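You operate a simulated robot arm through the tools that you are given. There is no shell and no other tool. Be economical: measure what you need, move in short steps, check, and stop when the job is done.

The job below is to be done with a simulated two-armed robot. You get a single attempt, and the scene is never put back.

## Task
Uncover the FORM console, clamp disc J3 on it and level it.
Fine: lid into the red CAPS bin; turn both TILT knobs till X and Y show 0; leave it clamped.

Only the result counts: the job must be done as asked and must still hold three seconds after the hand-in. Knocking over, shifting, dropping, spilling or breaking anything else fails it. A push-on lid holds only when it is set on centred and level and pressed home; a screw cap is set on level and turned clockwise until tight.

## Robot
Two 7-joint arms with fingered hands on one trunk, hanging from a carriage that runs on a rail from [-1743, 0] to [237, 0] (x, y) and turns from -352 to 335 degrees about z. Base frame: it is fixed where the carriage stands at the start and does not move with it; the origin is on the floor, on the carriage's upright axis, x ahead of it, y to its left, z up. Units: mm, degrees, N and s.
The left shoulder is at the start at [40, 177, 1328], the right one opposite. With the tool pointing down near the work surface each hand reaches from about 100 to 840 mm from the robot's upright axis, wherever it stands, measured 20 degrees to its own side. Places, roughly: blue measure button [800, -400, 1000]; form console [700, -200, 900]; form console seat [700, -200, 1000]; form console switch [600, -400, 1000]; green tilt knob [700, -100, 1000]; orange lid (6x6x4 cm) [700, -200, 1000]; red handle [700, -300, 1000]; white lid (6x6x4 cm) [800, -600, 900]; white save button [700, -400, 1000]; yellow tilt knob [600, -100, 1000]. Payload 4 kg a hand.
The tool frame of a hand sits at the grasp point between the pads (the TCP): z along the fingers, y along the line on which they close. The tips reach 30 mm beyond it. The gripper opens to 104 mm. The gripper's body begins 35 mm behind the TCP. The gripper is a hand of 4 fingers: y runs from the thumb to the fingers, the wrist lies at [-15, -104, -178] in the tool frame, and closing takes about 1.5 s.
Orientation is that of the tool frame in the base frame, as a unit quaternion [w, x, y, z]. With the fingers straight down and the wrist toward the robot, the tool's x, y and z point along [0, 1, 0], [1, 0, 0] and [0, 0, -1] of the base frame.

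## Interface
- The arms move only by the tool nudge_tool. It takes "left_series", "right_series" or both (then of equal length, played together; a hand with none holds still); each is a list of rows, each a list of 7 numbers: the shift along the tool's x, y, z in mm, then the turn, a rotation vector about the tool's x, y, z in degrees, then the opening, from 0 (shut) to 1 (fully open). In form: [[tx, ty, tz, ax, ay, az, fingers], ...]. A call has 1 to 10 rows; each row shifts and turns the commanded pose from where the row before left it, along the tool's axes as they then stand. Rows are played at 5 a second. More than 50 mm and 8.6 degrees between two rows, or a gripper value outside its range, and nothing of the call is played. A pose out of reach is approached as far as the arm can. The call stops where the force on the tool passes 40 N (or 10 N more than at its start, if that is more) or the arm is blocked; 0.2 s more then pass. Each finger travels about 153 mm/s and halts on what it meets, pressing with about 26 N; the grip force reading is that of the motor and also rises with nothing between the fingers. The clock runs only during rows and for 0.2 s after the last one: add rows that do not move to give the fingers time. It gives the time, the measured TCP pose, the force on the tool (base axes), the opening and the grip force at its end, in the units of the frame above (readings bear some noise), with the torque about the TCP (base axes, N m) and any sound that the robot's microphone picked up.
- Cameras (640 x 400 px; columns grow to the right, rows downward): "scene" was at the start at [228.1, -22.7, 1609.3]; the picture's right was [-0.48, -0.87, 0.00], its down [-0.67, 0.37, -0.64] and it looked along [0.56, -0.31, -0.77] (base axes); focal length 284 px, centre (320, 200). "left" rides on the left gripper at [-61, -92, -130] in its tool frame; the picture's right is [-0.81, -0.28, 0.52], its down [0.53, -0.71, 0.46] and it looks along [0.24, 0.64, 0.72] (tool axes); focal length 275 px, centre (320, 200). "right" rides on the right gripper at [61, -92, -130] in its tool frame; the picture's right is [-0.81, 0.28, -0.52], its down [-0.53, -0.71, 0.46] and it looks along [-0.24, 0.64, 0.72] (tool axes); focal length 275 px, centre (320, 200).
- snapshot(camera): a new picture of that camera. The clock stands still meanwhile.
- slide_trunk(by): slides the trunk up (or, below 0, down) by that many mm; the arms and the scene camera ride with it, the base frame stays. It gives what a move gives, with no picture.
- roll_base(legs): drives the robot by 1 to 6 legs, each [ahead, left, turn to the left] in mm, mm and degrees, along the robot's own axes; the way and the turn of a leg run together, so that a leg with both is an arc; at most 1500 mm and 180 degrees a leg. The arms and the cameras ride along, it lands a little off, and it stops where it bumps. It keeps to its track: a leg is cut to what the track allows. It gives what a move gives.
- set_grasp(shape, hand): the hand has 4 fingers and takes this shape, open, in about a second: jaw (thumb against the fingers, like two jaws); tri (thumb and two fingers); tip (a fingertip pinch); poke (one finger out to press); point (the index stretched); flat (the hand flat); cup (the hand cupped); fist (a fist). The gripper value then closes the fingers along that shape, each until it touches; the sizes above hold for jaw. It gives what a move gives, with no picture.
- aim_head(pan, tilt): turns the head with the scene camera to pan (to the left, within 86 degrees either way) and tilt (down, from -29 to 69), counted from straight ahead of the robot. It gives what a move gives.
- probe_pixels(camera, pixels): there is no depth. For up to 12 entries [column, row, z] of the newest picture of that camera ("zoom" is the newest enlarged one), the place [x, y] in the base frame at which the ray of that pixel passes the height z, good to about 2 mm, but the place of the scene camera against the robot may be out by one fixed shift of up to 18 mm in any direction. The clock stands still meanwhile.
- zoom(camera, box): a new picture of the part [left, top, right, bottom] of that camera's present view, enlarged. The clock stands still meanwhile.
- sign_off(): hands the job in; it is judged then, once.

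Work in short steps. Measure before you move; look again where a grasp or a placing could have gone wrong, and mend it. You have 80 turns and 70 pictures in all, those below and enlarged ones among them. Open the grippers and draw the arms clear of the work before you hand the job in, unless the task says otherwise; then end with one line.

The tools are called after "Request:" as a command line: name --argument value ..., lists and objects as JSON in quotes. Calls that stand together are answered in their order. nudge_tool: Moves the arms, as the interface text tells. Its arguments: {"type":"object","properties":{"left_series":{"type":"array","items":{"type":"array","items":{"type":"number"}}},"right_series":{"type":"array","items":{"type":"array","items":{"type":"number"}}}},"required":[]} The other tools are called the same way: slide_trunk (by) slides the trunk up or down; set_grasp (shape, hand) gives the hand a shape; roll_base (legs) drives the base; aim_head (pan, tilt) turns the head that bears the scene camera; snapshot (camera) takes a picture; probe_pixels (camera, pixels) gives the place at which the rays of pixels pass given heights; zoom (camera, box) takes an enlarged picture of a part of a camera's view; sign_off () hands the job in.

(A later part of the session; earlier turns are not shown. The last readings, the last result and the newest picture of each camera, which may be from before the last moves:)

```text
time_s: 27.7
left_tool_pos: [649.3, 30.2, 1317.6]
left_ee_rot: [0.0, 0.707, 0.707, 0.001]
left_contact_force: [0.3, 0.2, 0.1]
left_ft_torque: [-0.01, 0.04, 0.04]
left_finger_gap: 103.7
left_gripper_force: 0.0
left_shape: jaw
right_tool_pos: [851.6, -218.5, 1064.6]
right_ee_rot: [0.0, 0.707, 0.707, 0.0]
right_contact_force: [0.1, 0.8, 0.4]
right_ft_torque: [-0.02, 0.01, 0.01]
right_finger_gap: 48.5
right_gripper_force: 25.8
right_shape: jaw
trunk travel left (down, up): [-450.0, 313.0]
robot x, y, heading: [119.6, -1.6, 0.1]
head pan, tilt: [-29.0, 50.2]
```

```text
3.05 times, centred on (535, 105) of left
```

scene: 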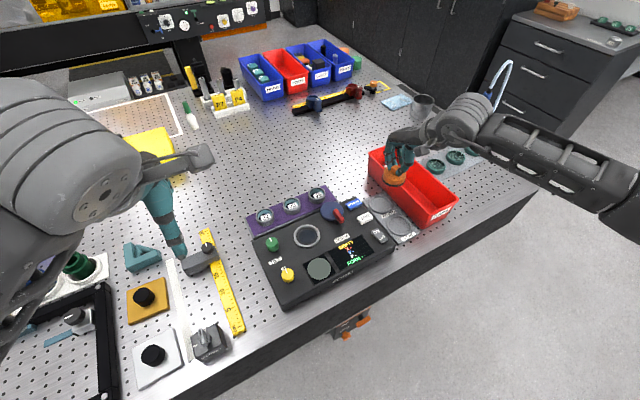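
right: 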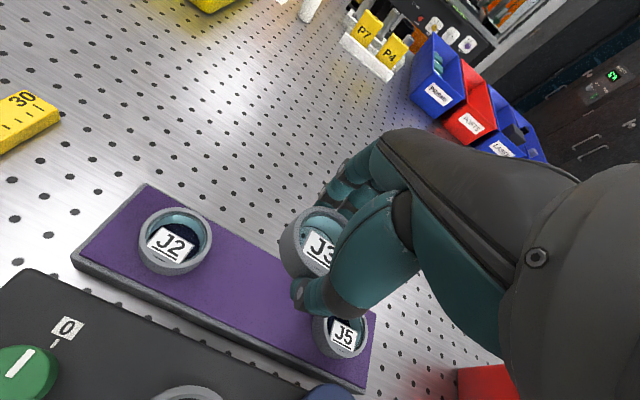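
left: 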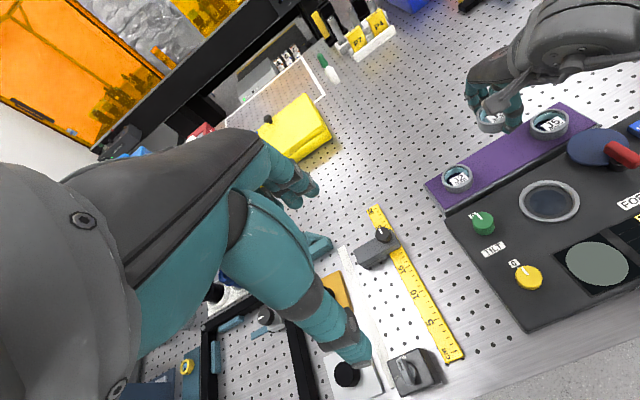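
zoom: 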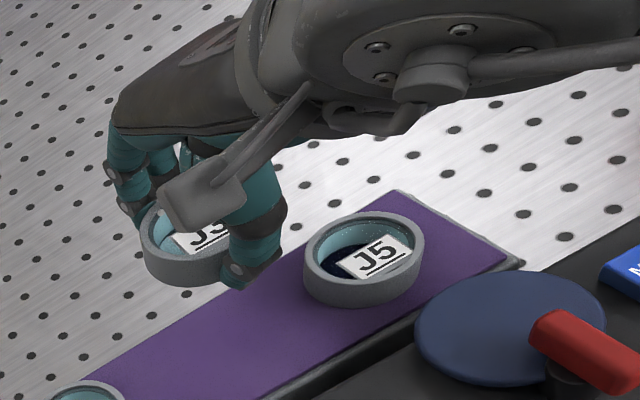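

Request:
zoom --camera "right" --box '[260, 190, 360, 290]'

```text
4.00 times, centred on (310, 240) of right
```

zoom: 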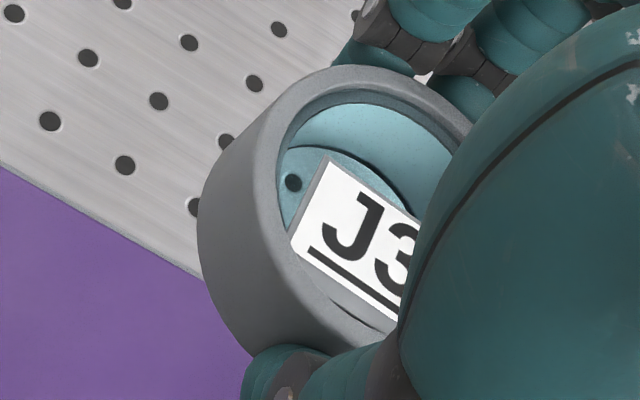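

Request:
probe_pixels --camera "zoom" --pixels '[[250, 190, 1042], [360, 66, 1042], [290, 105, 1042], [272, 255, 1042], [310, 315, 1042], [361, 238, 1032], [460, 110, 1042], [390, 355, 1042], [425, 80, 1042]]'

```text
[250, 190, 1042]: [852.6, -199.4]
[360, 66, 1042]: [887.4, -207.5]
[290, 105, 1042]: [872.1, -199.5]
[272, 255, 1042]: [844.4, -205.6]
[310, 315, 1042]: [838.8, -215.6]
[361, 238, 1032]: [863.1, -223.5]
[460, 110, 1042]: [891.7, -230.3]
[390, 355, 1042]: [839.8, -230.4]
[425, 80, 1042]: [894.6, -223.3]
```

Request:
snapshot --camera "scene"

Request:
zoom --camera "scene" --box '[250, 130, 350, 230]'

```text
32 pictures are left
```

scene: 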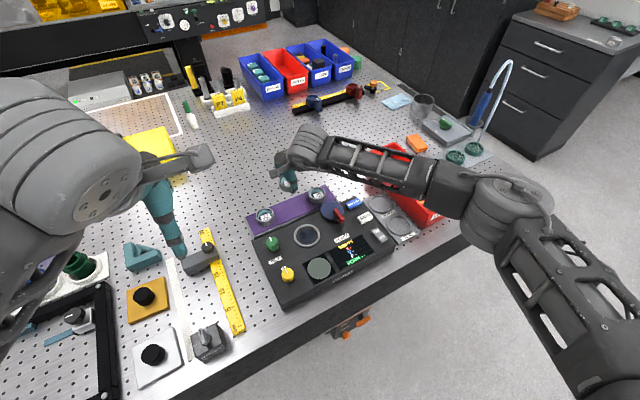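

```text
4.00 times, centred on (300, 180) of scene
```

zoom: 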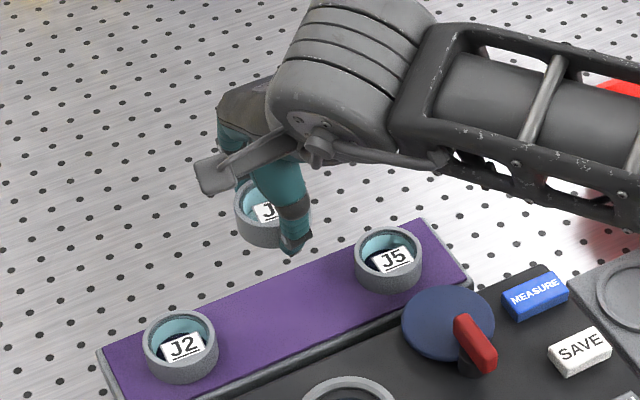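

Request:
probe_pixels --camera "zoom" --pixels '[[272, 207, 1042], [272, 207, 1055], [235, 207, 1042], [388, 255, 951], [180, 345, 951], [353, 258, 951], [422, 258, 951]]'

```text
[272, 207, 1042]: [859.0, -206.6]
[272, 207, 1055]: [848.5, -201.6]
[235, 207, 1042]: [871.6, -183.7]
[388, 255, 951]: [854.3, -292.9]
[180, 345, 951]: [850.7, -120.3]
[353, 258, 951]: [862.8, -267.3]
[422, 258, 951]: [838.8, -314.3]
```

The disc looks level in the hand, perhaps offset several mm in +x. I carry it over the seat at (732,-208) and compare directly with the seat ring.

Request:
nudge_tool --right_series '[[3, -32, 0, 0, 0, 0, 0], [3, -32, 0, 0, 0, 0, 0], [3, -32, 0, 0, 0, 0, 0], [3, -31, 0, 0, 0, 0, 0], [0, 0, 20, 0, 0, 0, 0], [0, 0, 20, 0, 0, 0, 0], [0, 0, 0, 0, 0, 0, 0]]'

Request:
zoom --camera "right" --box '[220, 180, 380, 340]'

Request:
zoom --camera "scene" --box '[260, 190, 360, 270]'

Request:
zoom --camera "left" --box '[460, 100, 640, 300]'

```text
time_s: 29.3
left_tool_pos: [648.3, 29.6, 1316.3]
left_ee_rot: [0.0, 0.707, 0.707, 0.001]
left_contact_force: [-0.7, 0.1, 0.0]
left_ft_torque: [0.03, -0.03, -0.01]
left_finger_gap: 103.7
left_gripper_force: 0.1
left_shape: jaw
right_tool_pos: [724.2, -206.5, 1023.8]
right_ee_rot: [0.0, 0.707, 0.707, 0.0]
right_contact_force: [0.2, -0.3, -1.2]
right_ft_torque: [0.02, 0.03, 0.01]
right_finger_gap: 48.6
right_gripper_force: 26.1
right_shape: jaw
trunk travel left (down, up): [-450.0, 313.0]
robot x, y, heading: [117.3, -1.2, -0.2]
head pan, tilt: [-29.0, 50.2]
```

```text
2.50 times, centred on (300, 260) of right
```

zoom: 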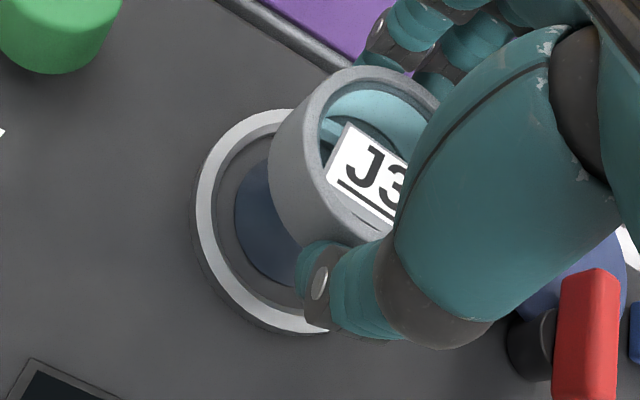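

```text
5.00 times, centred on (310, 230) of scene
```

zoom: 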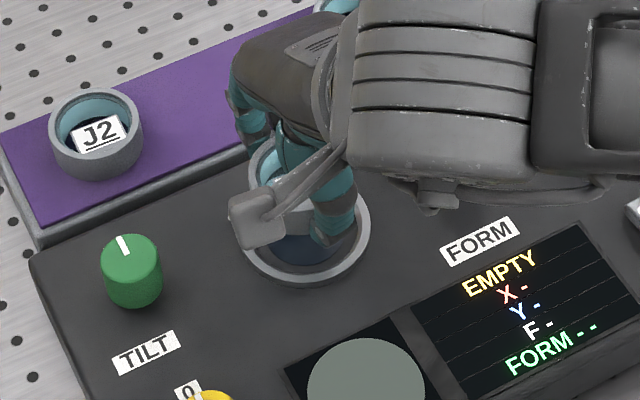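

```text
2.00 times, centred on (550, 200) of left
```

zoom: 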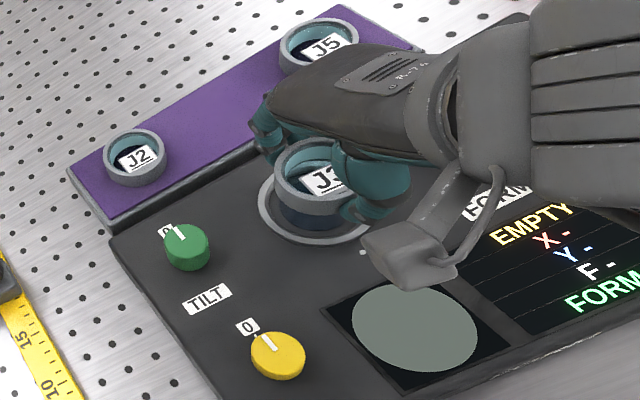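

Request:
probe_pixels --camera "right" --pixels '[[279.5, 248, 1000], [322, 206.4, 1000], [294, 219, 1000], [290, 266, 1000], [249, 270, 962], [276, 308, 962], [289, 223, 962], [252, 242, 962], [318, 252, 985]]'

Request:
probe_pixels --camera "zoom" --pixels '[[274, 168, 1000], [300, 139, 1000], [283, 150, 1000], [290, 192, 1000], [257, 208, 962], [312, 245, 962], [272, 232, 962], [265, 190, 962], [325, 180, 985], [345, 238, 962]]'

```text
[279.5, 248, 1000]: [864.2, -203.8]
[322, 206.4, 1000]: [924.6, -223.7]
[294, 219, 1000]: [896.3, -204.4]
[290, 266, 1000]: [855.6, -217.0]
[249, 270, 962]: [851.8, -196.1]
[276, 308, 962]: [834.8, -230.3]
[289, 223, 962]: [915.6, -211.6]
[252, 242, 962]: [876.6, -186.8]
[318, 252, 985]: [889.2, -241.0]
```

```text
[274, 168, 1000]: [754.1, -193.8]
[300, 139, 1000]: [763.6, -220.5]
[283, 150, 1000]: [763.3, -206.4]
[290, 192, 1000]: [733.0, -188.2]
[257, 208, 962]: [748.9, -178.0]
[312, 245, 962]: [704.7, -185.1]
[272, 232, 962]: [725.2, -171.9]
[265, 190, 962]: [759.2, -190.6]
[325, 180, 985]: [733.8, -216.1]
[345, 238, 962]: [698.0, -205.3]
```

Fitting circles from both hand cameras puts the seat at (731,-206.5) and the disc at about (737,-211). I shift by (-6,+4), lower 16 mm and compare again.

Request:
nudge_tool --right_series '[[4, -6, 0, 0, 0, 0, 0], [0, 0, 8, 0, 0, 0, 0], [0, 0, 8, 0, 0, 0, 0], [0, 0, 0, 0, 0, 0, 0]]'

Request:
zoom --camera "right" --box '[220, 180, 380, 340]'

Request:
zoom --camera "left" --box '[510, 150, 590, 230]'

```text
time_s: 30.3
left_tool_pos: [649.3, 29.7, 1317.4]
left_ee_rot: [-0.001, 0.707, 0.707, 0.001]
left_contact_force: [0.4, -0.5, -0.4]
left_ft_torque: [-0.02, 0.01, -0.02]
left_finger_gap: 103.7
left_gripper_force: 0.0
left_shape: jaw
right_tool_pos: [719.5, -202.1, 1008.5]
right_ee_rot: [0.0, 0.707, 0.707, 0.0]
right_contact_force: [0.1, 0.4, -0.7]
right_ft_torque: [0.02, -0.01, -0.01]
right_finger_gap: 48.7
right_gripper_force: 26.0
right_shape: jaw
trunk travel left (down, up): [-450.0, 313.0]
robot x, y, heading: [118.0, -0.7, -0.4]
head pan, tilt: [-29.0, 50.2]
```

```text
2.50 times, centred on (300, 260) of right
```

zoom: 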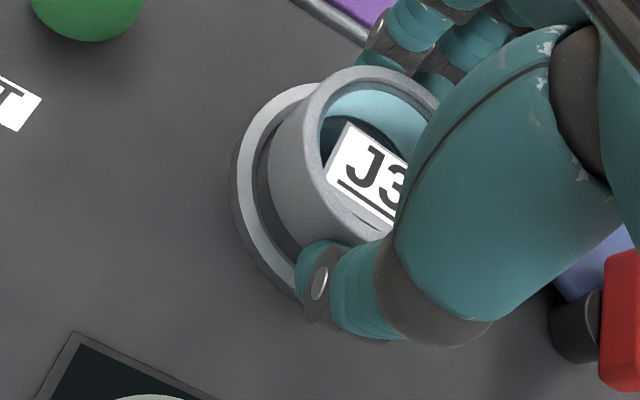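

```text
5.00 times, centred on (550, 190) of left
```

zoom: 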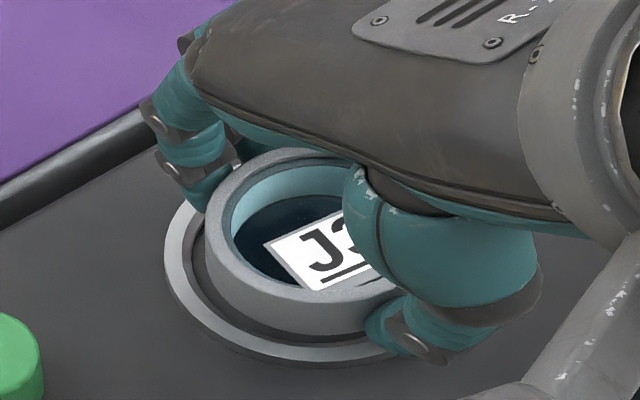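

Request:
probe_pixels --camera "zoom" --pixels '[[215, 275, 968], [245, 315, 968], [300, 336, 968], [350, 333, 968], [163, 255, 962], [185, 310, 962], [230, 345, 962], [300, 366, 962], [185, 205, 962], [205, 235, 987], [290, 148, 987], [235, 177, 987]]'

```text
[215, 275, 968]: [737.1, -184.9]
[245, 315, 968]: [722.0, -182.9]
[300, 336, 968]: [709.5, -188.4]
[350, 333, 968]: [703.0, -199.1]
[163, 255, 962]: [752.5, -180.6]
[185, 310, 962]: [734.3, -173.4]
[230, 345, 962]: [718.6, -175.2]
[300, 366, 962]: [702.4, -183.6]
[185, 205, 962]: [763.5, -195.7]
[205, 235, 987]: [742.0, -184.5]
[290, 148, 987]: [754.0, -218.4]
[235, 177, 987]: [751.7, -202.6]
```

Disc bottom centre ≈(728.7,-209.5) and seat ≈(730.5,-208), so it is aligned to about 2 mm. I trim by (+1,+1) and lower until contact.

Request:
nudge_tool --right_series '[[1, 1, 3, 0, 0, 0, 0], [0, 0, 3, 0, 0, 0, 0], [0, 0, 3, 0, 0, 0, 0], [0, 0, 3, 0, 0, 0, 0], [0, 0, 0, 0, 0, 0, 0]]'

```text
time_s: 31.5
left_tool_pos: [648.9, 31.2, 1315.7]
left_ee_rot: [0.001, 0.707, 0.707, 0.0]
left_contact_force: [-0.1, -0.2, -0.3]
left_ft_torque: [0.02, 0.03, 0.01]
left_finger_gap: 103.7
left_gripper_force: 0.1
left_shape: jaw
right_tool_pos: [720.0, -200.8, 995.0]
right_ee_rot: [0.0, 0.707, 0.707, 0.001]
right_contact_force: [-0.4, 0.4, -0.6]
right_ft_torque: [0.0, 0.01, 0.0]
right_finger_gap: 48.6
right_gripper_force: 25.8
right_shape: jaw
trunk travel left (down, up): [-450.0, 313.0]
robot x, y, heading: [121.3, -5.1, 0.3]
head pan, tilt: [-29.0, 50.2]
```

No contact yet at z 995; I keep lowering in 2 mm steps.

Request:
nudge_tool --right_series '[[0, 0, 2, 0, 0, 0, 0], [0, 0, 2, 0, 0, 0, 0], [0, 0, 2, 0, 0, 0, 0], [0, 0, 0, 0, 0, 0, 0]]'

Request:
zoom --camera "left" --box '[510, 150, 590, 230]'

```text
time_s: 32.5
left_tool_pos: [650.2, 29.8, 1316.5]
left_ee_rot: [0.0, 0.707, 0.707, 0.0]
left_contact_force: [0.1, -0.3, -0.4]
left_ft_torque: [0.01, -0.03, -0.02]
left_finger_gap: 103.8
left_gripper_force: 0.0
left_shape: jaw
right_tool_pos: [719.8, -202.6, 990.5]
right_ee_rot: [0.0, 0.707, 0.708, 0.001]
right_contact_force: [0.3, -1.1, 0.2]
right_ft_torque: [0.04, 0.0, 0.02]
right_finger_gap: 48.7
right_gripper_force: 25.8
right_shape: jaw
trunk travel left (down, up): [-450.0, 313.0]
robot x, y, heading: [121.1, 1.0, -0.2]
head pan, tilt: [-29.0, 50.2]
```

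```text
5.00 times, centred on (550, 190) of left
```

zoom: 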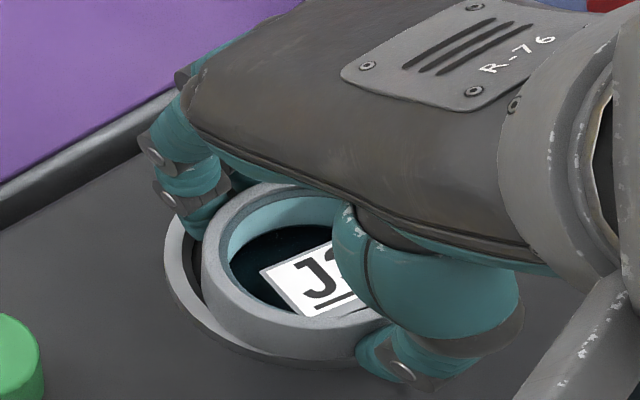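

Request:
nudge_tool --right_series '[[0, 0, 2, 0, 0, 0, 0], [0, 0, 2, 0, 0, 0, 0], [0, 0, 2, 0, 0, 0, 0], [0, 0, 0, 0, 0, 0, 0]]'

```text
time_s: 33.5
left_tool_pos: [649.7, 29.9, 1316.8]
left_ee_rot: [0.0, 0.707, 0.707, 0.0]
left_contact_force: [-0.3, -0.1, 0.8]
left_ft_torque: [0.01, -0.01, 0.01]
left_finger_gap: 103.6
left_gripper_force: 0.1
left_shape: jaw
right_tool_pos: [721.4, -201.2, 987.8]
right_ee_rot: [0.001, 0.708, 0.707, 0.002]
right_contact_force: [-6.0, -0.5, 28.0]
right_ft_torque: [0.12, 0.1, -0.02]
right_finger_gap: 49.1
right_gripper_force: 26.3
right_shape: jaw
trunk travel left (down, up): [-450.0, 313.0]
robot x, y, heading: [121.1, -0.6, 0.0]
head pan, tilt: [-29.0, 50.2]
```

Contact at z≈988 (28 N). I look before releasing.

Request:
zoom --camera "left" --box '[510, 150, 590, 230]'

Request:
zoom --camera "right" --box '[220, 180, 380, 340]'

```text
5.00 times, centred on (550, 190) of left
```

zoom: 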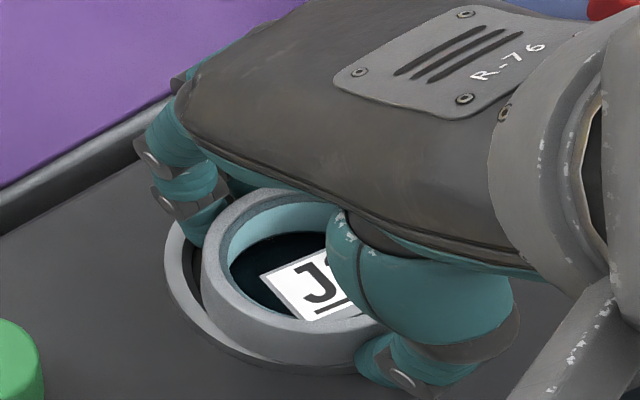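

```text
2.50 times, centred on (300, 260) of right
```

zoom: 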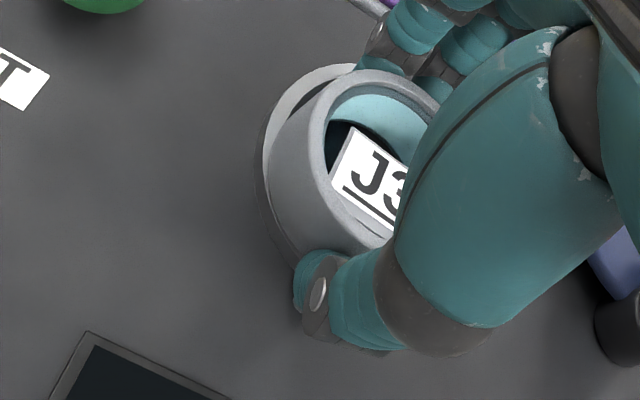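

The disc's front edge sits on the seat ring's front, since the ring band shows only at back-left. So the ring top is near z 949 and the seat centre further out in x. I lift 5 mm, shift +6 mm in x and lower again.

Request:
nudge_tool --right_series '[[0, 0, -6, 0, 0, 0, 0], [0, 6, 0, 0, 0, 0, 0], [0, 0, 3, 0, 0, 0, 0], [0, 0, 0, 0, 0, 0, 0]]'

Request:
zoom --camera "left" --box '[510, 150, 590, 230]'

```text
time_s: 34.5
left_tool_pos: [648.8, 29.4, 1315.1]
left_ee_rot: [0.001, 0.707, 0.707, 0.0]
left_contact_force: [0.4, -0.2, -0.2]
left_ft_torque: [0.0, -0.03, 0.02]
left_finger_gap: 103.7
left_gripper_force: 0.1
left_shape: jaw
right_tool_pos: [725.5, -201.8, 988.6]
right_ee_rot: [0.0, 0.706, 0.708, -0.001]
right_contact_force: [-11.7, -0.6, 21.6]
right_ft_torque: [0.04, 0.42, -0.05]
right_finger_gap: 48.7
right_gripper_force: 25.8
right_shape: jaw
trunk travel left (down, up): [-450.0, 313.0]
robot x, y, heading: [117.3, 2.6, 0.2]
head pan, tilt: [-29.0, 50.2]
```

```text
5.00 times, centred on (550, 190) of left
```

zoom: 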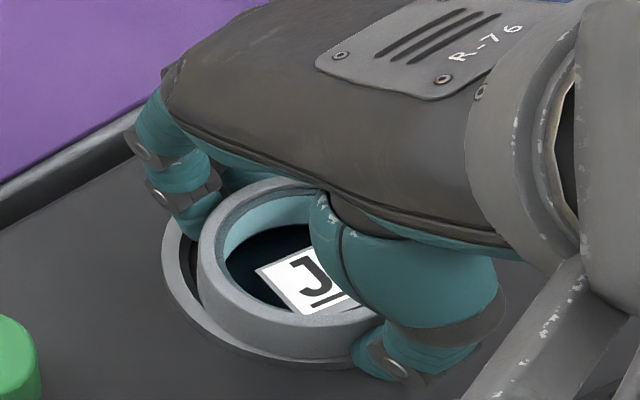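

A -12 N side force says the disc is inside the seat recess touching its far wall. I ease back 3 mm, then open and let it settle.

Request:
nudge_tool --right_series '[[0, -3, -1, 0, 0, 0, 0], [0, 0, 0, 0, 0, 0, 0.0]]'

Request:
nudge_tool --right_series '[[0, 0, 0, 0, 0, 0, 0.5], [0, 0, 0, 0, 0, 0, 0.55], [0, 0, 0, 0, 0, 0, 0.6], [0, 0, 0, 0, 0, 0, 0.7], [0, 0, 0, 0, 0, 0, 0.7]]'

Request:
zoom --camera "left" --box '[510, 150, 590, 230]'

```text
time_s: 35.1
left_tool_pos: [650.3, 29.3, 1315.9]
left_ee_rot: [0.0, 0.707, 0.707, -0.001]
left_contact_force: [0.5, -0.2, 0.2]
left_ft_torque: [0.01, 0.0, -0.02]
left_finger_gap: 103.8
left_gripper_force: 0.1
left_shape: jaw
right_tool_pos: [722.8, -201.8, 988.8]
right_ee_rot: [0.0, 0.707, 0.707, 0.001]
right_contact_force: [-1.8, 0.2, 11.2]
right_ft_torque: [0.02, 0.13, -0.06]
right_finger_gap: 48.4
right_gripper_force: 25.5
right_shape: jaw
trunk travel left (down, up): [-450.0, 313.0]
robot x, y, heading: [122.2, 3.9, 0.2]
head pan, tilt: [-29.0, 50.2]
```

```text
time_s: 36.3
left_tool_pos: [649.0, 30.2, 1316.2]
left_ee_rot: [-0.001, 0.707, 0.707, -0.001]
left_contact_force: [-0.7, 0.3, -0.6]
left_ft_torque: [0.02, 0.02, -0.03]
left_finger_gap: 103.6
left_gripper_force: 0.1
left_shape: jaw
right_tool_pos: [721.4, -203.1, 988.0]
right_ee_rot: [0.0, 0.707, 0.707, -0.002]
right_contact_force: [-11.2, -1.5, 9.6]
right_ft_torque: [0.01, -0.05, -0.05]
right_finger_gap: 63.9
right_gripper_force: 0.1
right_shape: jaw
trunk travel left (down, up): [-450.0, 313.0]
robot x, y, heading: [117.4, -0.6, 0.0]
head pan, tilt: [-29.0, 50.2]
```

```text
5.00 times, centred on (550, 190) of left
```

zoom: 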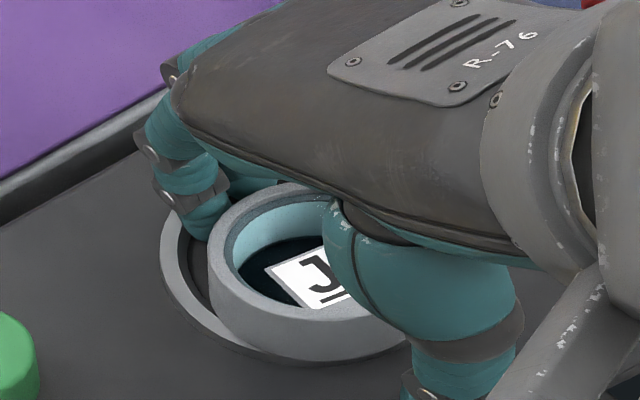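

The far fingers press on the ring's inner edge. I lift the hand straight up and look at the disc.

Request:
nudge_tool --right_series '[[0, 0, -10, 0, 0, 0, 0.7], [0, 0, -15, 0, 0, 0, 0.8], [0, 0, -25, 0, 0, 0, 0.9], [0, 0, -30, 0, 0, 0, 0.9], [0, -35, -20, 0, 0, 0, 0.9], [-40, -20, 0, 0, 0, 0, 0.9], [0, 0, 0, 0, 0, 0, 0.9]]'

Request:
zoom --camera "right" --box '[120, 100, 360, 260]'

Request:
zoom --camera "left" --box '[510, 150, 590, 230]'

```text
time_s: 37.9
left_tool_pos: [648.3, 30.4, 1317.2]
left_ee_rot: [0.0, 0.707, 0.707, -0.001]
left_contact_force: [-0.3, -0.9, 0.8]
left_ft_torque: [-0.01, 0.03, -0.01]
left_finger_gap: 103.5
left_gripper_force: 0.1
left_shape: jaw
right_tool_pos: [668.3, -240.7, 1088.9]
right_ee_rot: [0.001, 0.707, 0.707, 0.0]
right_contact_force: [0.7, -0.5, 0.3]
right_ft_torque: [0.02, 0.01, -0.01]
right_finger_gap: 93.3
right_gripper_force: 0.1
right_shape: jaw
trunk travel left (down, up): [-450.0, 313.0]
robot x, y, heading: [123.5, -1.8, 0.0]
head pan, tilt: [-29.0, 50.2]
```

```text
2.50 times, centred on (240, 180) of right
```

zoom: 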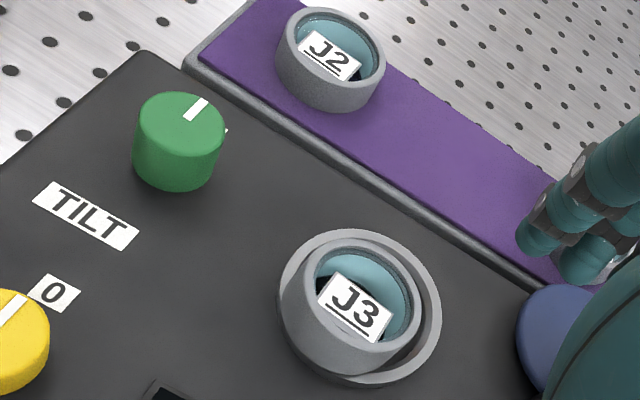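

```text
5.00 times, centred on (550, 190) of left
```

zoom: 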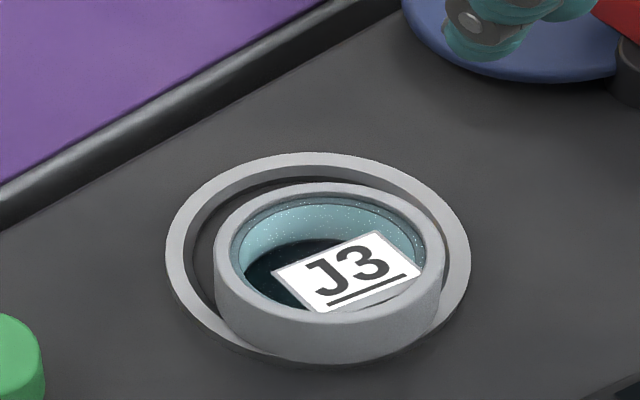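

Now clear: the disc sits forward (toward the robot) on the seat ring's front edge. I measure ring and disc in this view.

Request:
probe_pixels --camera "zoom" --pixels '[[165, 258, 955], [471, 256, 955], [318, 152, 955], [215, 260, 970], [443, 258, 970], [325, 182, 970], [290, 362, 950], [440, 300, 950], [410, 190, 955], [215, 180, 955]]'

Request:
zoom --camera "right" --box '[210, 170, 310, 270]'

```text
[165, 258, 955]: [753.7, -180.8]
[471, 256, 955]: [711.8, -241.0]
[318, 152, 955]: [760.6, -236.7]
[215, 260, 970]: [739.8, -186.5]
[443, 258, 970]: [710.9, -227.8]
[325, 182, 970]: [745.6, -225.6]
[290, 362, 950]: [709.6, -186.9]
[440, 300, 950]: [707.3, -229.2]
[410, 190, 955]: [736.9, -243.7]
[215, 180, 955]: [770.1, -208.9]
```

```text
4.00 times, centred on (260, 220) of right
```

zoom: 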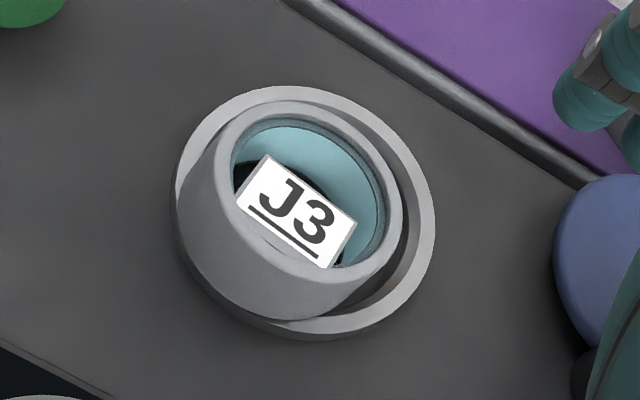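

Seat ≈(735,-210), disc ≈(726,-208), front wall at x≈700. With closed fingers I come down in front of the disc at x≈672 and look before nudging it +x.

Request:
nudge_tool --right_series '[[33, 2, 0, 0, 0, 0, 0.3], [0, 0, 0, 0, 0, 0, 0], [0, 0, 0, 0, 0, 0, 0], [0, 0, 30, 0, 0, 0, 0], [0, 0, 30, 0, 0, 0, 0], [0, 0, 20, 0, 0, 0, 0], [0, 0, 12, 0, 0, 0, 0], [0, 0, 0, 0, 0, 0, 0]]'

Request:
zoom --camera "left" --box '[510, 150, 590, 230]'

```text
time_s: 39.7
left_tool_pos: [650.1, 30.1, 1315.9]
left_ee_rot: [0.0, 0.707, 0.707, 0.0]
left_contact_force: [0.0, 0.6, 0.2]
left_ft_torque: [0.01, 0.0, 0.03]
left_finger_gap: 103.7
left_gripper_force: 0.0
left_shape: jaw
right_tool_pos: [669.6, -207.9, 995.0]
right_ee_rot: [-0.001, 0.707, 0.707, 0.0]
right_contact_force: [0.2, 0.2, -0.5]
right_ft_torque: [0.01, 0.01, -0.02]
right_finger_gap: 0.2
right_gripper_force: 26.0
right_shape: jaw
trunk travel left (down, up): [-450.0, 313.0]
robot x, y, heading: [116.0, -1.8, 0.0]
head pan, tilt: [-29.0, 50.2]
```

```text
5.00 times, centred on (550, 190) of left
```

zoom: 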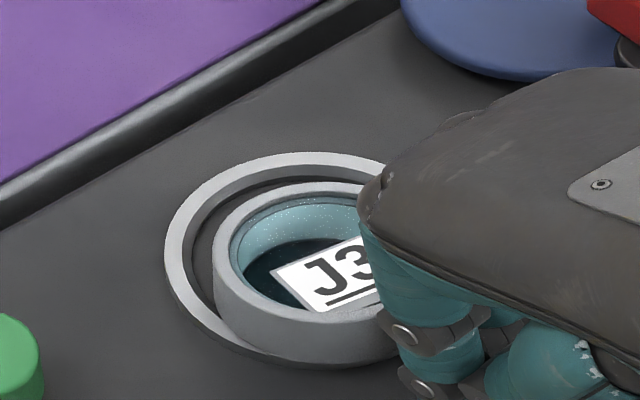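

Request:
nudge_tool --right_series '[[0, 5, 0, 0, 0, 0, 0], [0, 4, 0, 0, 0, 0, 0], [0, 4, 0, 0, 0, 0, 0], [0, 3, 0, 0, 0, 0, 0], [0, 3, 0, 0, 0, 0, 0], [0, 0, 0, 0, 0, 0, 0]]'

Request:
zoom --camera "left" --box '[510, 150, 590, 230]'

```text
time_s: 41.1
left_tool_pos: [648.5, 31.9, 1315.1]
left_ee_rot: [0.0, 0.708, 0.707, -0.001]
left_contact_force: [0.7, -0.3, -0.6]
left_ft_torque: [0.01, 0.0, 0.0]
left_finger_gap: 103.9
left_gripper_force: 0.0
left_shape: jaw
right_tool_pos: [688.6, -209.2, 997.2]
right_ee_rot: [0.0, 0.707, 0.707, -0.001]
right_contact_force: [-0.4, 0.5, 0.3]
right_ft_torque: [-0.01, 0.0, -0.02]
right_finger_gap: 0.0
right_gripper_force: 26.4
right_shape: jaw
trunk travel left (down, up): [-450.0, 313.0]
robot x, y, heading: [119.6, 3.7, -0.0]
head pan, tilt: [-29.0, 50.2]
```

```text
5.00 times, centred on (550, 190) of left
```

zoom: 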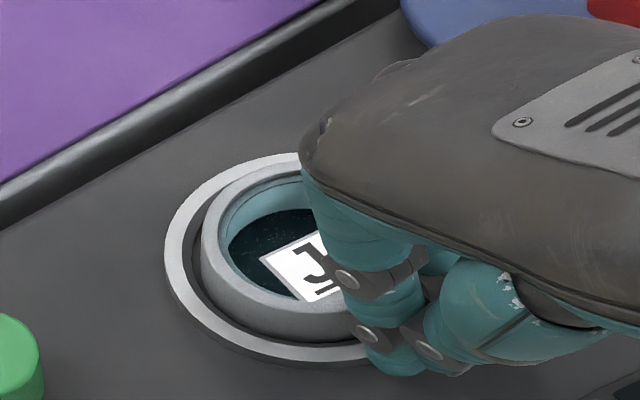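

The disc slid off the ring front into the recess and the front band is visible again. I withdraw and check its centring.

Request:
nudge_tool --right_series '[[0, -10, 0, 0, 0, 0, 0], [0, -15, -20, 0, 0, 0, 0], [-20, -10, -30, 0, 0, 0, 0], [-40, 0, -30, 0, 0, 0, 0.2], [0, 0, 0, 0, 0, 0, 0.2]]'

Request:
zoom --camera "left" --box '[490, 130, 640, 280]'

```text
time_s: 42.3
left_tool_pos: [647.9, 31.1, 1316.0]
left_ee_rot: [0.0, 0.707, 0.707, 0.0]
left_contact_force: [-0.2, -0.5, 0.1]
left_ft_torque: [0.0, -0.02, 0.02]
left_finger_gap: 103.9
left_gripper_force: 0.2
left_shape: jaw
right_tool_pos: [654.0, -268.7, 1076.7]
right_ee_rot: [0.0, 0.707, 0.707, 0.001]
right_contact_force: [0.5, 0.2, 0.4]
right_ft_torque: [0.01, 0.01, -0.06]
right_finger_gap: 20.3
right_gripper_force: 0.1
right_shape: jaw
trunk travel left (down, up): [-450.0, 313.0]
robot x, y, heading: [120.6, 0.1, -0.1]
head pan, tilt: [-29.0, 50.2]
```

```text
2.67 times, centred on (565, 205) of left
```

zoom: 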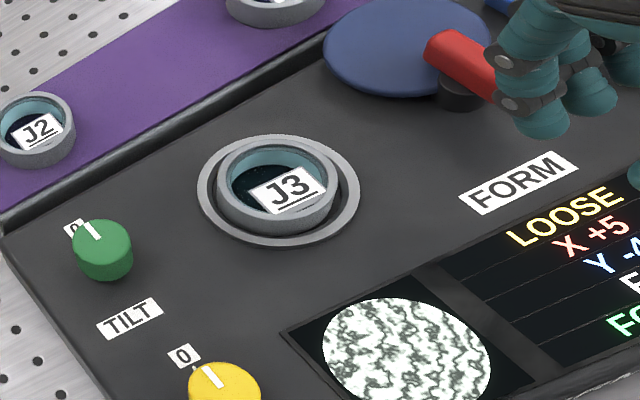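

The display now reads LOOSE with X +5, Y -4…, and the disc is centred. Next the red handle: I move the right hand aside for a good look at it.

Request:
nudge_tool --right_series '[[-40, -20, 0, 0, 0, 0, 0.2], [-40, -20, 0, 0, 0, 0, 0.2], [0, 0, 0, 0, 0, 0, 0.2]]'

Request:
zoom --camera "right" --box '[160, 100, 340, 260]'

Request:
zoom --camera "scene" --box '[260, 190, 400, 280]'

```text
time_s: 43.1
left_tool_pos: [648.9, 30.2, 1315.4]
left_ee_rot: [0.001, 0.707, 0.707, 0.0]
left_contact_force: [-0.7, 0.6, 0.6]
left_ft_torque: [0.03, 0.0, -0.01]
left_finger_gap: 103.8
left_gripper_force: 0.1
left_shape: jaw
right_tool_pos: [612.0, -348.3, 1075.9]
right_ee_rot: [0.0, 0.706, 0.708, 0.0]
right_contact_force: [0.0, 0.2, 1.0]
right_ft_torque: [-0.02, -0.01, 0.02]
right_finger_gap: 20.8
right_gripper_force: 0.1
right_shape: jaw
trunk travel left (down, up): [-450.0, 313.0]
robot x, y, heading: [118.9, 1.2, -0.2]
head pan, tilt: [-29.0, 50.2]
```

```text
2.50 times, centred on (250, 180) of right
```

zoom: 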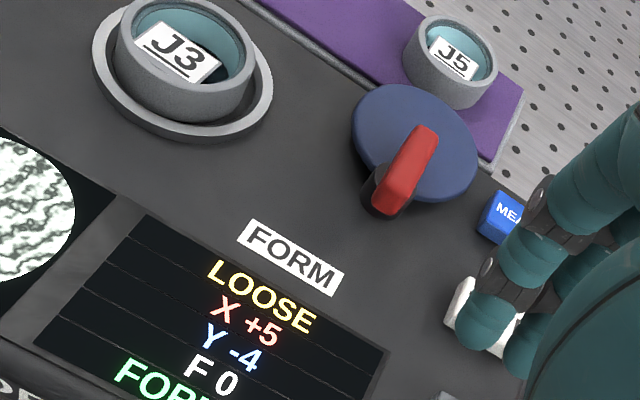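

```text
4.44 times, centred on (330, 235) of scene
```

zoom: 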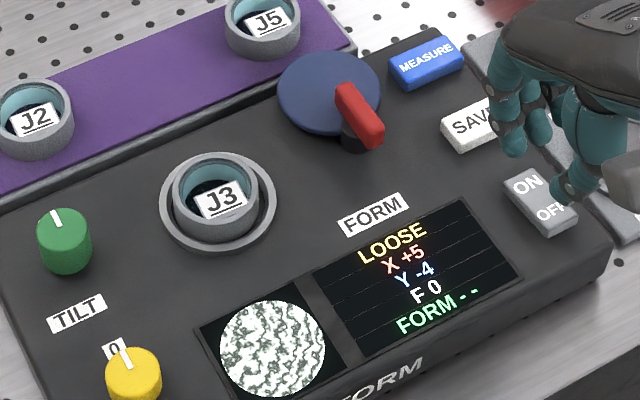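

Request:
probe_pixels --camera "scene" --pixels '[[338, 216, 985]]'

Request:
zoom --camera "right" --box '[230, 120, 310, 200]'

```text
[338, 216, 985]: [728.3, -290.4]
```

```text
5.00 times, centred on (270, 160) of right
```

zoom: 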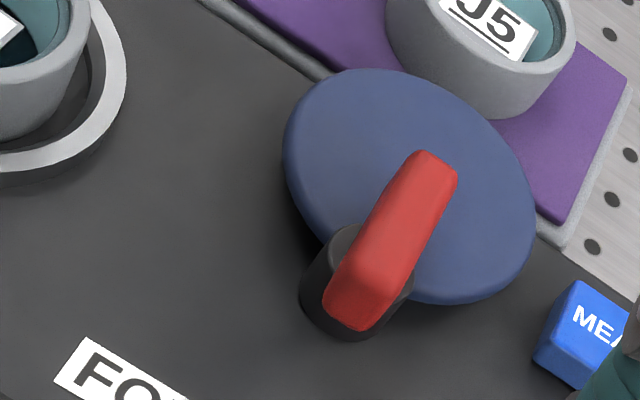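

Request:
probe_pixels --camera "zoom" --pixels '[[345, 340, 950], [300, 300, 950], [352, 235, 975], [284, 165, 970], [536, 230, 970], [350, 70, 970], [450, 305, 970], [435, 165, 985], [355, 315, 985], [440, 155, 995], [350, 325, 995], [410, 185, 970]]'

```text
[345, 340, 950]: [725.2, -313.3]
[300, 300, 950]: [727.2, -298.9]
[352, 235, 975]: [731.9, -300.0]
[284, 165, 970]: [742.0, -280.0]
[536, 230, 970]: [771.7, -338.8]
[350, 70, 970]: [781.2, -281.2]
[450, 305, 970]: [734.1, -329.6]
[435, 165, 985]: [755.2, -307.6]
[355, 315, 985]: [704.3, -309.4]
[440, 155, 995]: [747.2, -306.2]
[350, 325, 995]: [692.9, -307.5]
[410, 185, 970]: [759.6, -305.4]
```

The bar (x 704–755, y≈-308) sits on a post at about (730,-308) with an eccentric blue cam toward +x, so clamping should be a CCW turn that brings the cam to the seat. I turn the hand 90° CW first, so that the clamping turn brings it back to its natural pose.

Request:
nudge_tool --right_series '[[0, 0, -20, 0, 0, 0, 0.6], [0, 0, -20, 0, 0, 8.4, 0.6], [0, 0, 0, 0, 0, 8.4, 0.6], [0, 0, 0, 0, 0, 8.4, 0.6], [0, 0, 0, 0, 0, 8.4, 0.6], [0, 0, 0, 0, 0, 8.4, 0.6], [0, 0, 0, 0, 0, 8.4, 0.6], [0, 0, 0, 0, 0, 8.4, 0.6], [0, 0, 0, 0, 0, 8.4, 0.6], [0, 0, 0, 0, 0, 8.4, 0.6]]'

```text
time_s: 45.3
left_tool_pos: [648.0, 30.6, 1316.7]
left_ee_rot: [0.0, 0.707, 0.707, 0.0]
left_contact_force: [0.1, 0.3, 0.3]
left_ft_torque: [0.0, 0.01, 0.03]
left_finger_gap: 103.9
left_gripper_force: 0.1
left_shape: jaw
right_tool_pos: [614.2, -349.9, 1116.0]
right_ee_rot: [0.0, 0.992, 0.122, 0.0]
right_contact_force: [-0.1, 0.5, -0.6]
right_ft_torque: [-0.01, -0.03, 0.03]
right_finger_gap: 61.8
right_gripper_force: 0.0
right_shape: jaw
trunk travel left (down, up): [-450.0, 313.0]
robot x, y, heading: [118.7, 0.2, -0.2]
head pan, tilt: [-29.0, 50.2]
```

It reaches. I finish the turn and move over the handle.

Request:
nudge_tool --right_series '[[0, 0, 0, 0, 0, 7, 0.6], [0, 0, 0, 0, 0, 7, 0.6], [39, -14, 0, 0, 0, 0, 0.6], [39, -14, 0, 0, 0, 0, 0.6], [38, -14, 0, 0, 0, 0, 0.6], [0, 0, 30, 0, 0, 0, 0.5], [0, 0, 30, 0, 0, 0, 0.5], [0, 0, 0, 0, 0, 0, 0.5]]'

Request:
snapshot --camera "right"

Request:
zoom --camera "left" --box '[540, 60, 640, 160]'

```text
time_s: 47.1
left_tool_pos: [649.4, 31.0, 1315.4]
left_ee_rot: [0.0, 0.707, 0.707, 0.0]
left_contact_force: [0.0, 0.9, 0.6]
left_ft_torque: [0.03, 0.02, -0.02]
left_finger_gap: 103.7
left_gripper_force: 0.1
left_shape: jaw
right_tool_pos: [730.4, -307.2, 1055.5]
right_ee_rot: [0.0, 1.0, 0.003, -0.001]
right_contact_force: [0.2, 0.0, -0.2]
right_ft_torque: [-0.02, -0.02, 0.01]
right_finger_gap: 52.6
right_gripper_force: 0.0
right_shape: jaw
trunk travel left (down, up): [-450.0, 313.0]
robot x, y, heading: [117.7, 0.0, 0.3]
head pan, tilt: [-29.0, 50.2]
```

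```text
11 pictures are left
```

right: 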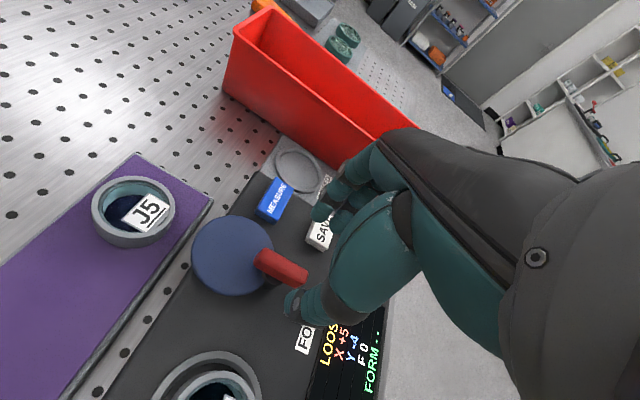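

```text
4.00 times, centred on (590, 110) of left
```

zoom: 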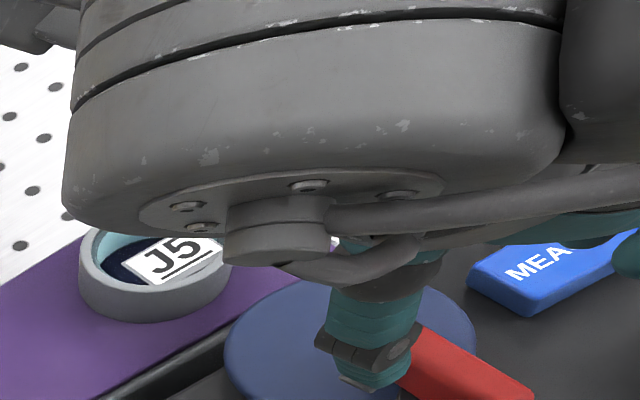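

The bar centre in this view, (281,267), matches the point under the TCP (284,274). I lower 45 mm, straddling the bar, and close on it.

Request:
nudge_tool --right_series '[[0, 0, 20, 0, 0, 0, 0.5], [0, 0, 15, 0, 0, 0, 0.4], [0, 0, 10, 0, 0, 0, 0.4], [0, 0, 0, 0, 0, 0, 0.2], [0, 0, 0, 0, 0, 0, 0.0], [0, 0, 0, 0, 0, 0, 0.0], [0, 0, 0, 0, 0, 0, 0.0], [0, 0, 0, 0, 0, 0, 0.0]]'

```text
time_s: 48.9
left_tool_pos: [649.3, 30.9, 1316.5]
left_ee_rot: [0.0, 0.707, 0.707, 0.0]
left_contact_force: [-0.3, 0.0, -0.4]
left_ft_torque: [0.01, -0.01, 0.03]
left_finger_gap: 103.8
left_gripper_force: 0.1
left_shape: jaw
right_tool_pos: [728.9, -305.9, 1010.0]
right_ee_rot: [0.0, 1.0, 0.004, 0.0]
right_contact_force: [0.6, 0.6, -3.2]
right_ft_torque: [-0.02, -0.02, 0.04]
right_finger_gap: 7.5
right_gripper_force: 25.7
right_shape: jaw
trunk travel left (down, up): [-450.0, 313.0]
robot x, y, heading: [117.3, 3.8, 0.1]
head pan, tilt: [-29.0, 50.2]
```

Gripped (gap 7.5). I test a CCW turn of 16° and read the torque.

Request:
nudge_tool --right_series '[[0, 0, 0, 0, 0, -8, 0], [0, 0, 0, 0, 0, -8, 0], [0, 0, 0, 0, 0, 0, 0]]'

```text
time_s: 49.7
left_tool_pos: [648.2, 30.8, 1316.0]
left_ee_rot: [0.0, 0.707, 0.707, 0.0]
left_contact_force: [0.4, -0.4, 0.2]
left_ft_torque: [-0.01, 0.0, 0.0]
left_finger_gap: 103.9
left_gripper_force: 0.0
left_shape: jaw
right_tool_pos: [727.4, -306.5, 1010.5]
right_ee_rot: [0.0, 0.99, 0.144, 0.0]
right_contact_force: [-0.5, -1.7, -3.7]
right_ft_torque: [-0.06, 0.03, -0.07]
right_finger_gap: 7.7
right_gripper_force: 26.1
right_shape: jaw
trunk travel left (down, up): [-450.0, 313.0]
robot x, y, heading: [120.6, -0.6, -0.0]
head pan, tilt: [-29.0, 50.2]
```

Turning freely. I continue to 90° in total.

Request:
nudge_tool --right_series '[[0, 0, 0, 0, 0, -8, 0], [0, 0, 0, 0, 0, -8, 0], [0, 0, 0, 0, 0, -8, 0], [0, 0, 0, 0, 0, -8, 0], [0, 0, 0, 0, 0, -8, 0], [0, 0, 0, 0, 0, -8, 0], [0, 0, 0, 0, 0, -8, 0], [0, 0, 0, 0, 0, -8, 0], [0, 0, 0, 0, 0, -8, 0], [0, 0, 0, 0, 0, 0, 0]]'

Request:
snapshot --camera "left"

```text
time_s: 51.9
left_tool_pos: [648.2, 27.3, 1315.2]
left_ee_rot: [0.0, 0.707, 0.707, -0.001]
left_contact_force: [-0.4, 0.5, -0.3]
left_ft_torque: [-0.04, -0.02, -0.01]
left_finger_gap: 103.7
left_gripper_force: 0.0
left_shape: jaw
right_tool_pos: [727.8, -310.6, 1010.2]
right_ee_rot: [0.001, 0.717, 0.697, -0.002]
right_contact_force: [-1.3, -16.2, -7.4]
right_ft_torque: [-0.38, 0.06, -0.2]
right_finger_gap: 7.6
right_gripper_force: 25.9
right_shape: jaw
trunk travel left (down, up): [-450.0, 313.0]
robot x, y, heading: [120.3, 1.3, 0.2]
head pan, tilt: [-29.0, 50.2]
```

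```text
9 pictures are left
```

left: 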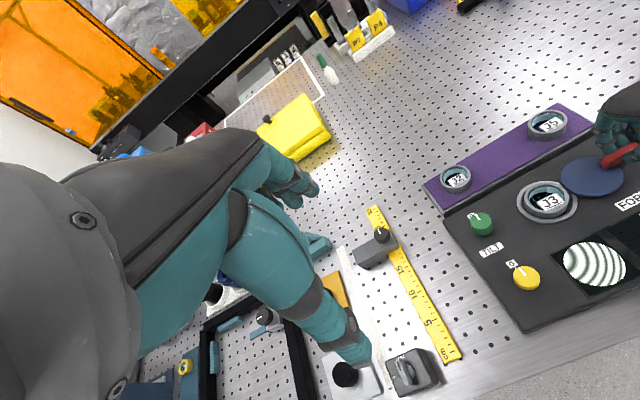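

The blue cam has swung to the seat and the interferogram now shows clean fringes, which looks clamped. I release the handle, rise and read the display.

Request:
nudge_tool --right_series '[[0, 0, 0, 0, 0, 0, 0.2], [0, 0, 0, 0, 0, 0, 0.4], [0, 0, 0, 0, 0, 0, 0.4], [0, 0, -25, 0, 0, 0, 0.4], [0, 0, -35, 0, 0, 0, 0.4], [-30, -30, -20, 0, 0, 0, 0.4], [-40, -20, 0, 0, 0, 0, 0.2], [0, 0, 0, 0, 0, 0, 0]]'

Request:
zoom --camera "scene" --box '[250, 190, 390, 300]'

```text
time_s: 53.7
left_tool_pos: [649.1, 29.8, 1317.6]
left_ee_rot: [0.0, 0.707, 0.708, 0.0]
left_contact_force: [1.3, -0.4, -0.6]
left_ft_torque: [-0.01, -0.02, 0.02]
left_finger_gap: 103.6
left_gripper_force: 0.1
left_shape: jaw
right_tool_pos: [676.5, -375.2, 1091.5]
right_ee_rot: [0.0, 0.716, 0.698, 0.001]
right_contact_force: [0.1, -0.1, 0.8]
right_ft_torque: [-0.03, -0.03, 0.01]
right_finger_gap: 0.0
right_gripper_force: 22.0
right_shape: jaw
trunk travel left (down, up): [-450.0, 313.0]
robot x, y, heading: [119.1, -0.2, -0.0]
head pan, tilt: [-29.0, 50.2]
```

```text
3.64 times, centred on (320, 245) of scene
```

zoom: 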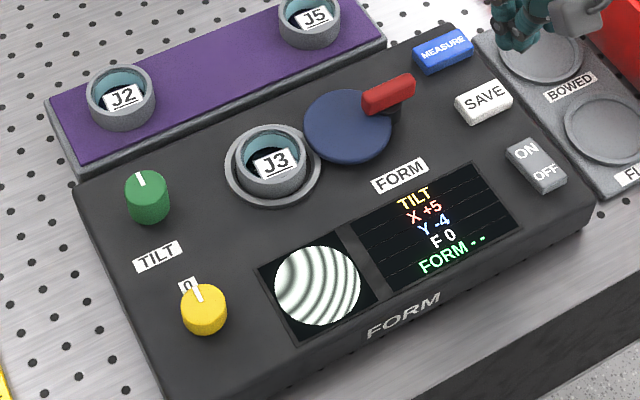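

The display reads TILT with X +5, Y -4, so the disc is clamped. I measure the knobs with the left and scene pictures.

Request:
probe_pixels --camera "left" --pixels '[[481, 219, 985], [526, 272, 985], [481, 219, 960], [526, 272, 960]]'

Request:
probe_pixels --camera "zoom" --pixels '[[147, 187, 985], [203, 299, 985], [272, 152, 968], [147, 187, 960], [125, 190, 985], [170, 190, 985], [181, 303, 985], [226, 303, 985], [140, 177, 985], [197, 292, 985]]'

```text
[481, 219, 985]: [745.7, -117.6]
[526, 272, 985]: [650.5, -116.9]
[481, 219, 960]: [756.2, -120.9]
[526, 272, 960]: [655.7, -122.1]
```

```text
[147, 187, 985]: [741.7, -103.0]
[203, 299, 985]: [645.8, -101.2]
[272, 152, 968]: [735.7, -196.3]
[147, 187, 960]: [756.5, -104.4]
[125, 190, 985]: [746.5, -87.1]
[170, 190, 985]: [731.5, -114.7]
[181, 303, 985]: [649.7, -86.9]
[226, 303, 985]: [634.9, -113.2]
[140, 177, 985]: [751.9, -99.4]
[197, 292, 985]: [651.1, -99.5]
```

Green knob ≈(739,-117), yellow ≈(645.5,-116), tops near z 993, Ø30. The left hand goes above the green knob while the right camera keeps watching the display.

Request:
nudge_tool --left_series '[[-24.5, 15, 38, 0, 0, 0, 0.7], [-24.5, 15, 38, 0, 0, 0, 0.6], [-24.5, 15, 38, 0, 0, 0, 0.6], [-24.5, 15, 38, 0, 0, 0, 0.6], [-24.5, 15, 38, 0, 0, 0, 0.6], [-24.5, 15, 38, 0, 0, 0, 0.6], [0, 0, 0, 0, 0, 0, 0.6]]'

Request:
snapshot --camera "left"

```text
time_s: 55.3
left_tool_pos: [740.3, -117.2, 1087.2]
left_ee_rot: [0.0, 0.708, 0.707, 0.0]
left_contact_force: [-0.3, -0.2, 0.3]
left_ft_torque: [0.02, 0.01, 0.01]
left_finger_gap: 62.8
left_gripper_force: 0.0
left_shape: jaw
right_tool_pos: [676.1, -374.8, 1090.7]
right_ee_rot: [0.0, 0.717, 0.697, 0.0]
right_contact_force: [0.2, -0.2, -0.9]
right_ft_torque: [-0.03, 0.0, 0.02]
right_finger_gap: 0.0
right_gripper_force: 26.1
right_shape: jaw
trunk travel left (down, up): [-450.0, 313.0]
robot x, y, heading: [118.8, 2.2, 0.2]
head pan, tilt: [-29.0, 50.2]
```

```text
7 pictures are left
```

left: 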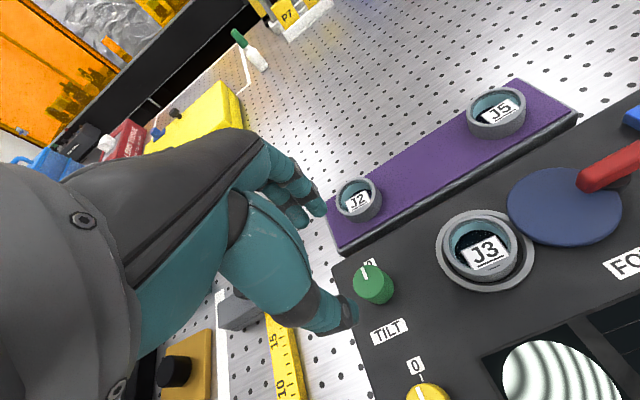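

The knob top at (370,277) lies within 4 mm of the TCP axis. I trim, lower to z≈1008 and close on the green knob.

Request:
nudge_tool --left_series '[[-2, 1.5, 30, 0, 0, 0, 0.6], [0, 0, 30, 0, 0, 0, 0.55], [0, 0, 19, 0, 0, 0, 0.5], [0, 0, 0, 0, 0, 0, 0.4], [0, 0, 0, 0, 0, 0, 0.3], [0, 0, 0, 0, 0, 0, 0.1], [0, 0, 0, 0, 0, 0, 0], [0, 0, 0, 0, 0, 0, 0], [0, 0, 0, 0, 0, 0, 0]]'

```text
time_s: 57.3
left_tool_pos: [739.2, -119.0, 1009.7]
left_ee_rot: [0.0, 0.707, 0.707, 0.0]
left_contact_force: [-0.1, -0.3, 0.6]
left_ft_torque: [0.02, -0.03, -0.01]
left_finger_gap: 19.7
left_gripper_force: 26.0
left_shape: jaw
right_tool_pos: [676.0, -375.9, 1089.7]
right_ee_rot: [0.001, 0.717, 0.697, 0.0]
right_contact_force: [-0.3, -0.7, 0.5]
right_ft_torque: [0.02, -0.01, 0.0]
right_finger_gap: 0.2
right_gripper_force: 26.1
right_shape: jaw
trunk travel left (down, up): [-450.0, 313.0]
robot x, y, heading: [117.2, 1.8, 0.2]
head pan, tilt: [-29.0, 50.2]
```

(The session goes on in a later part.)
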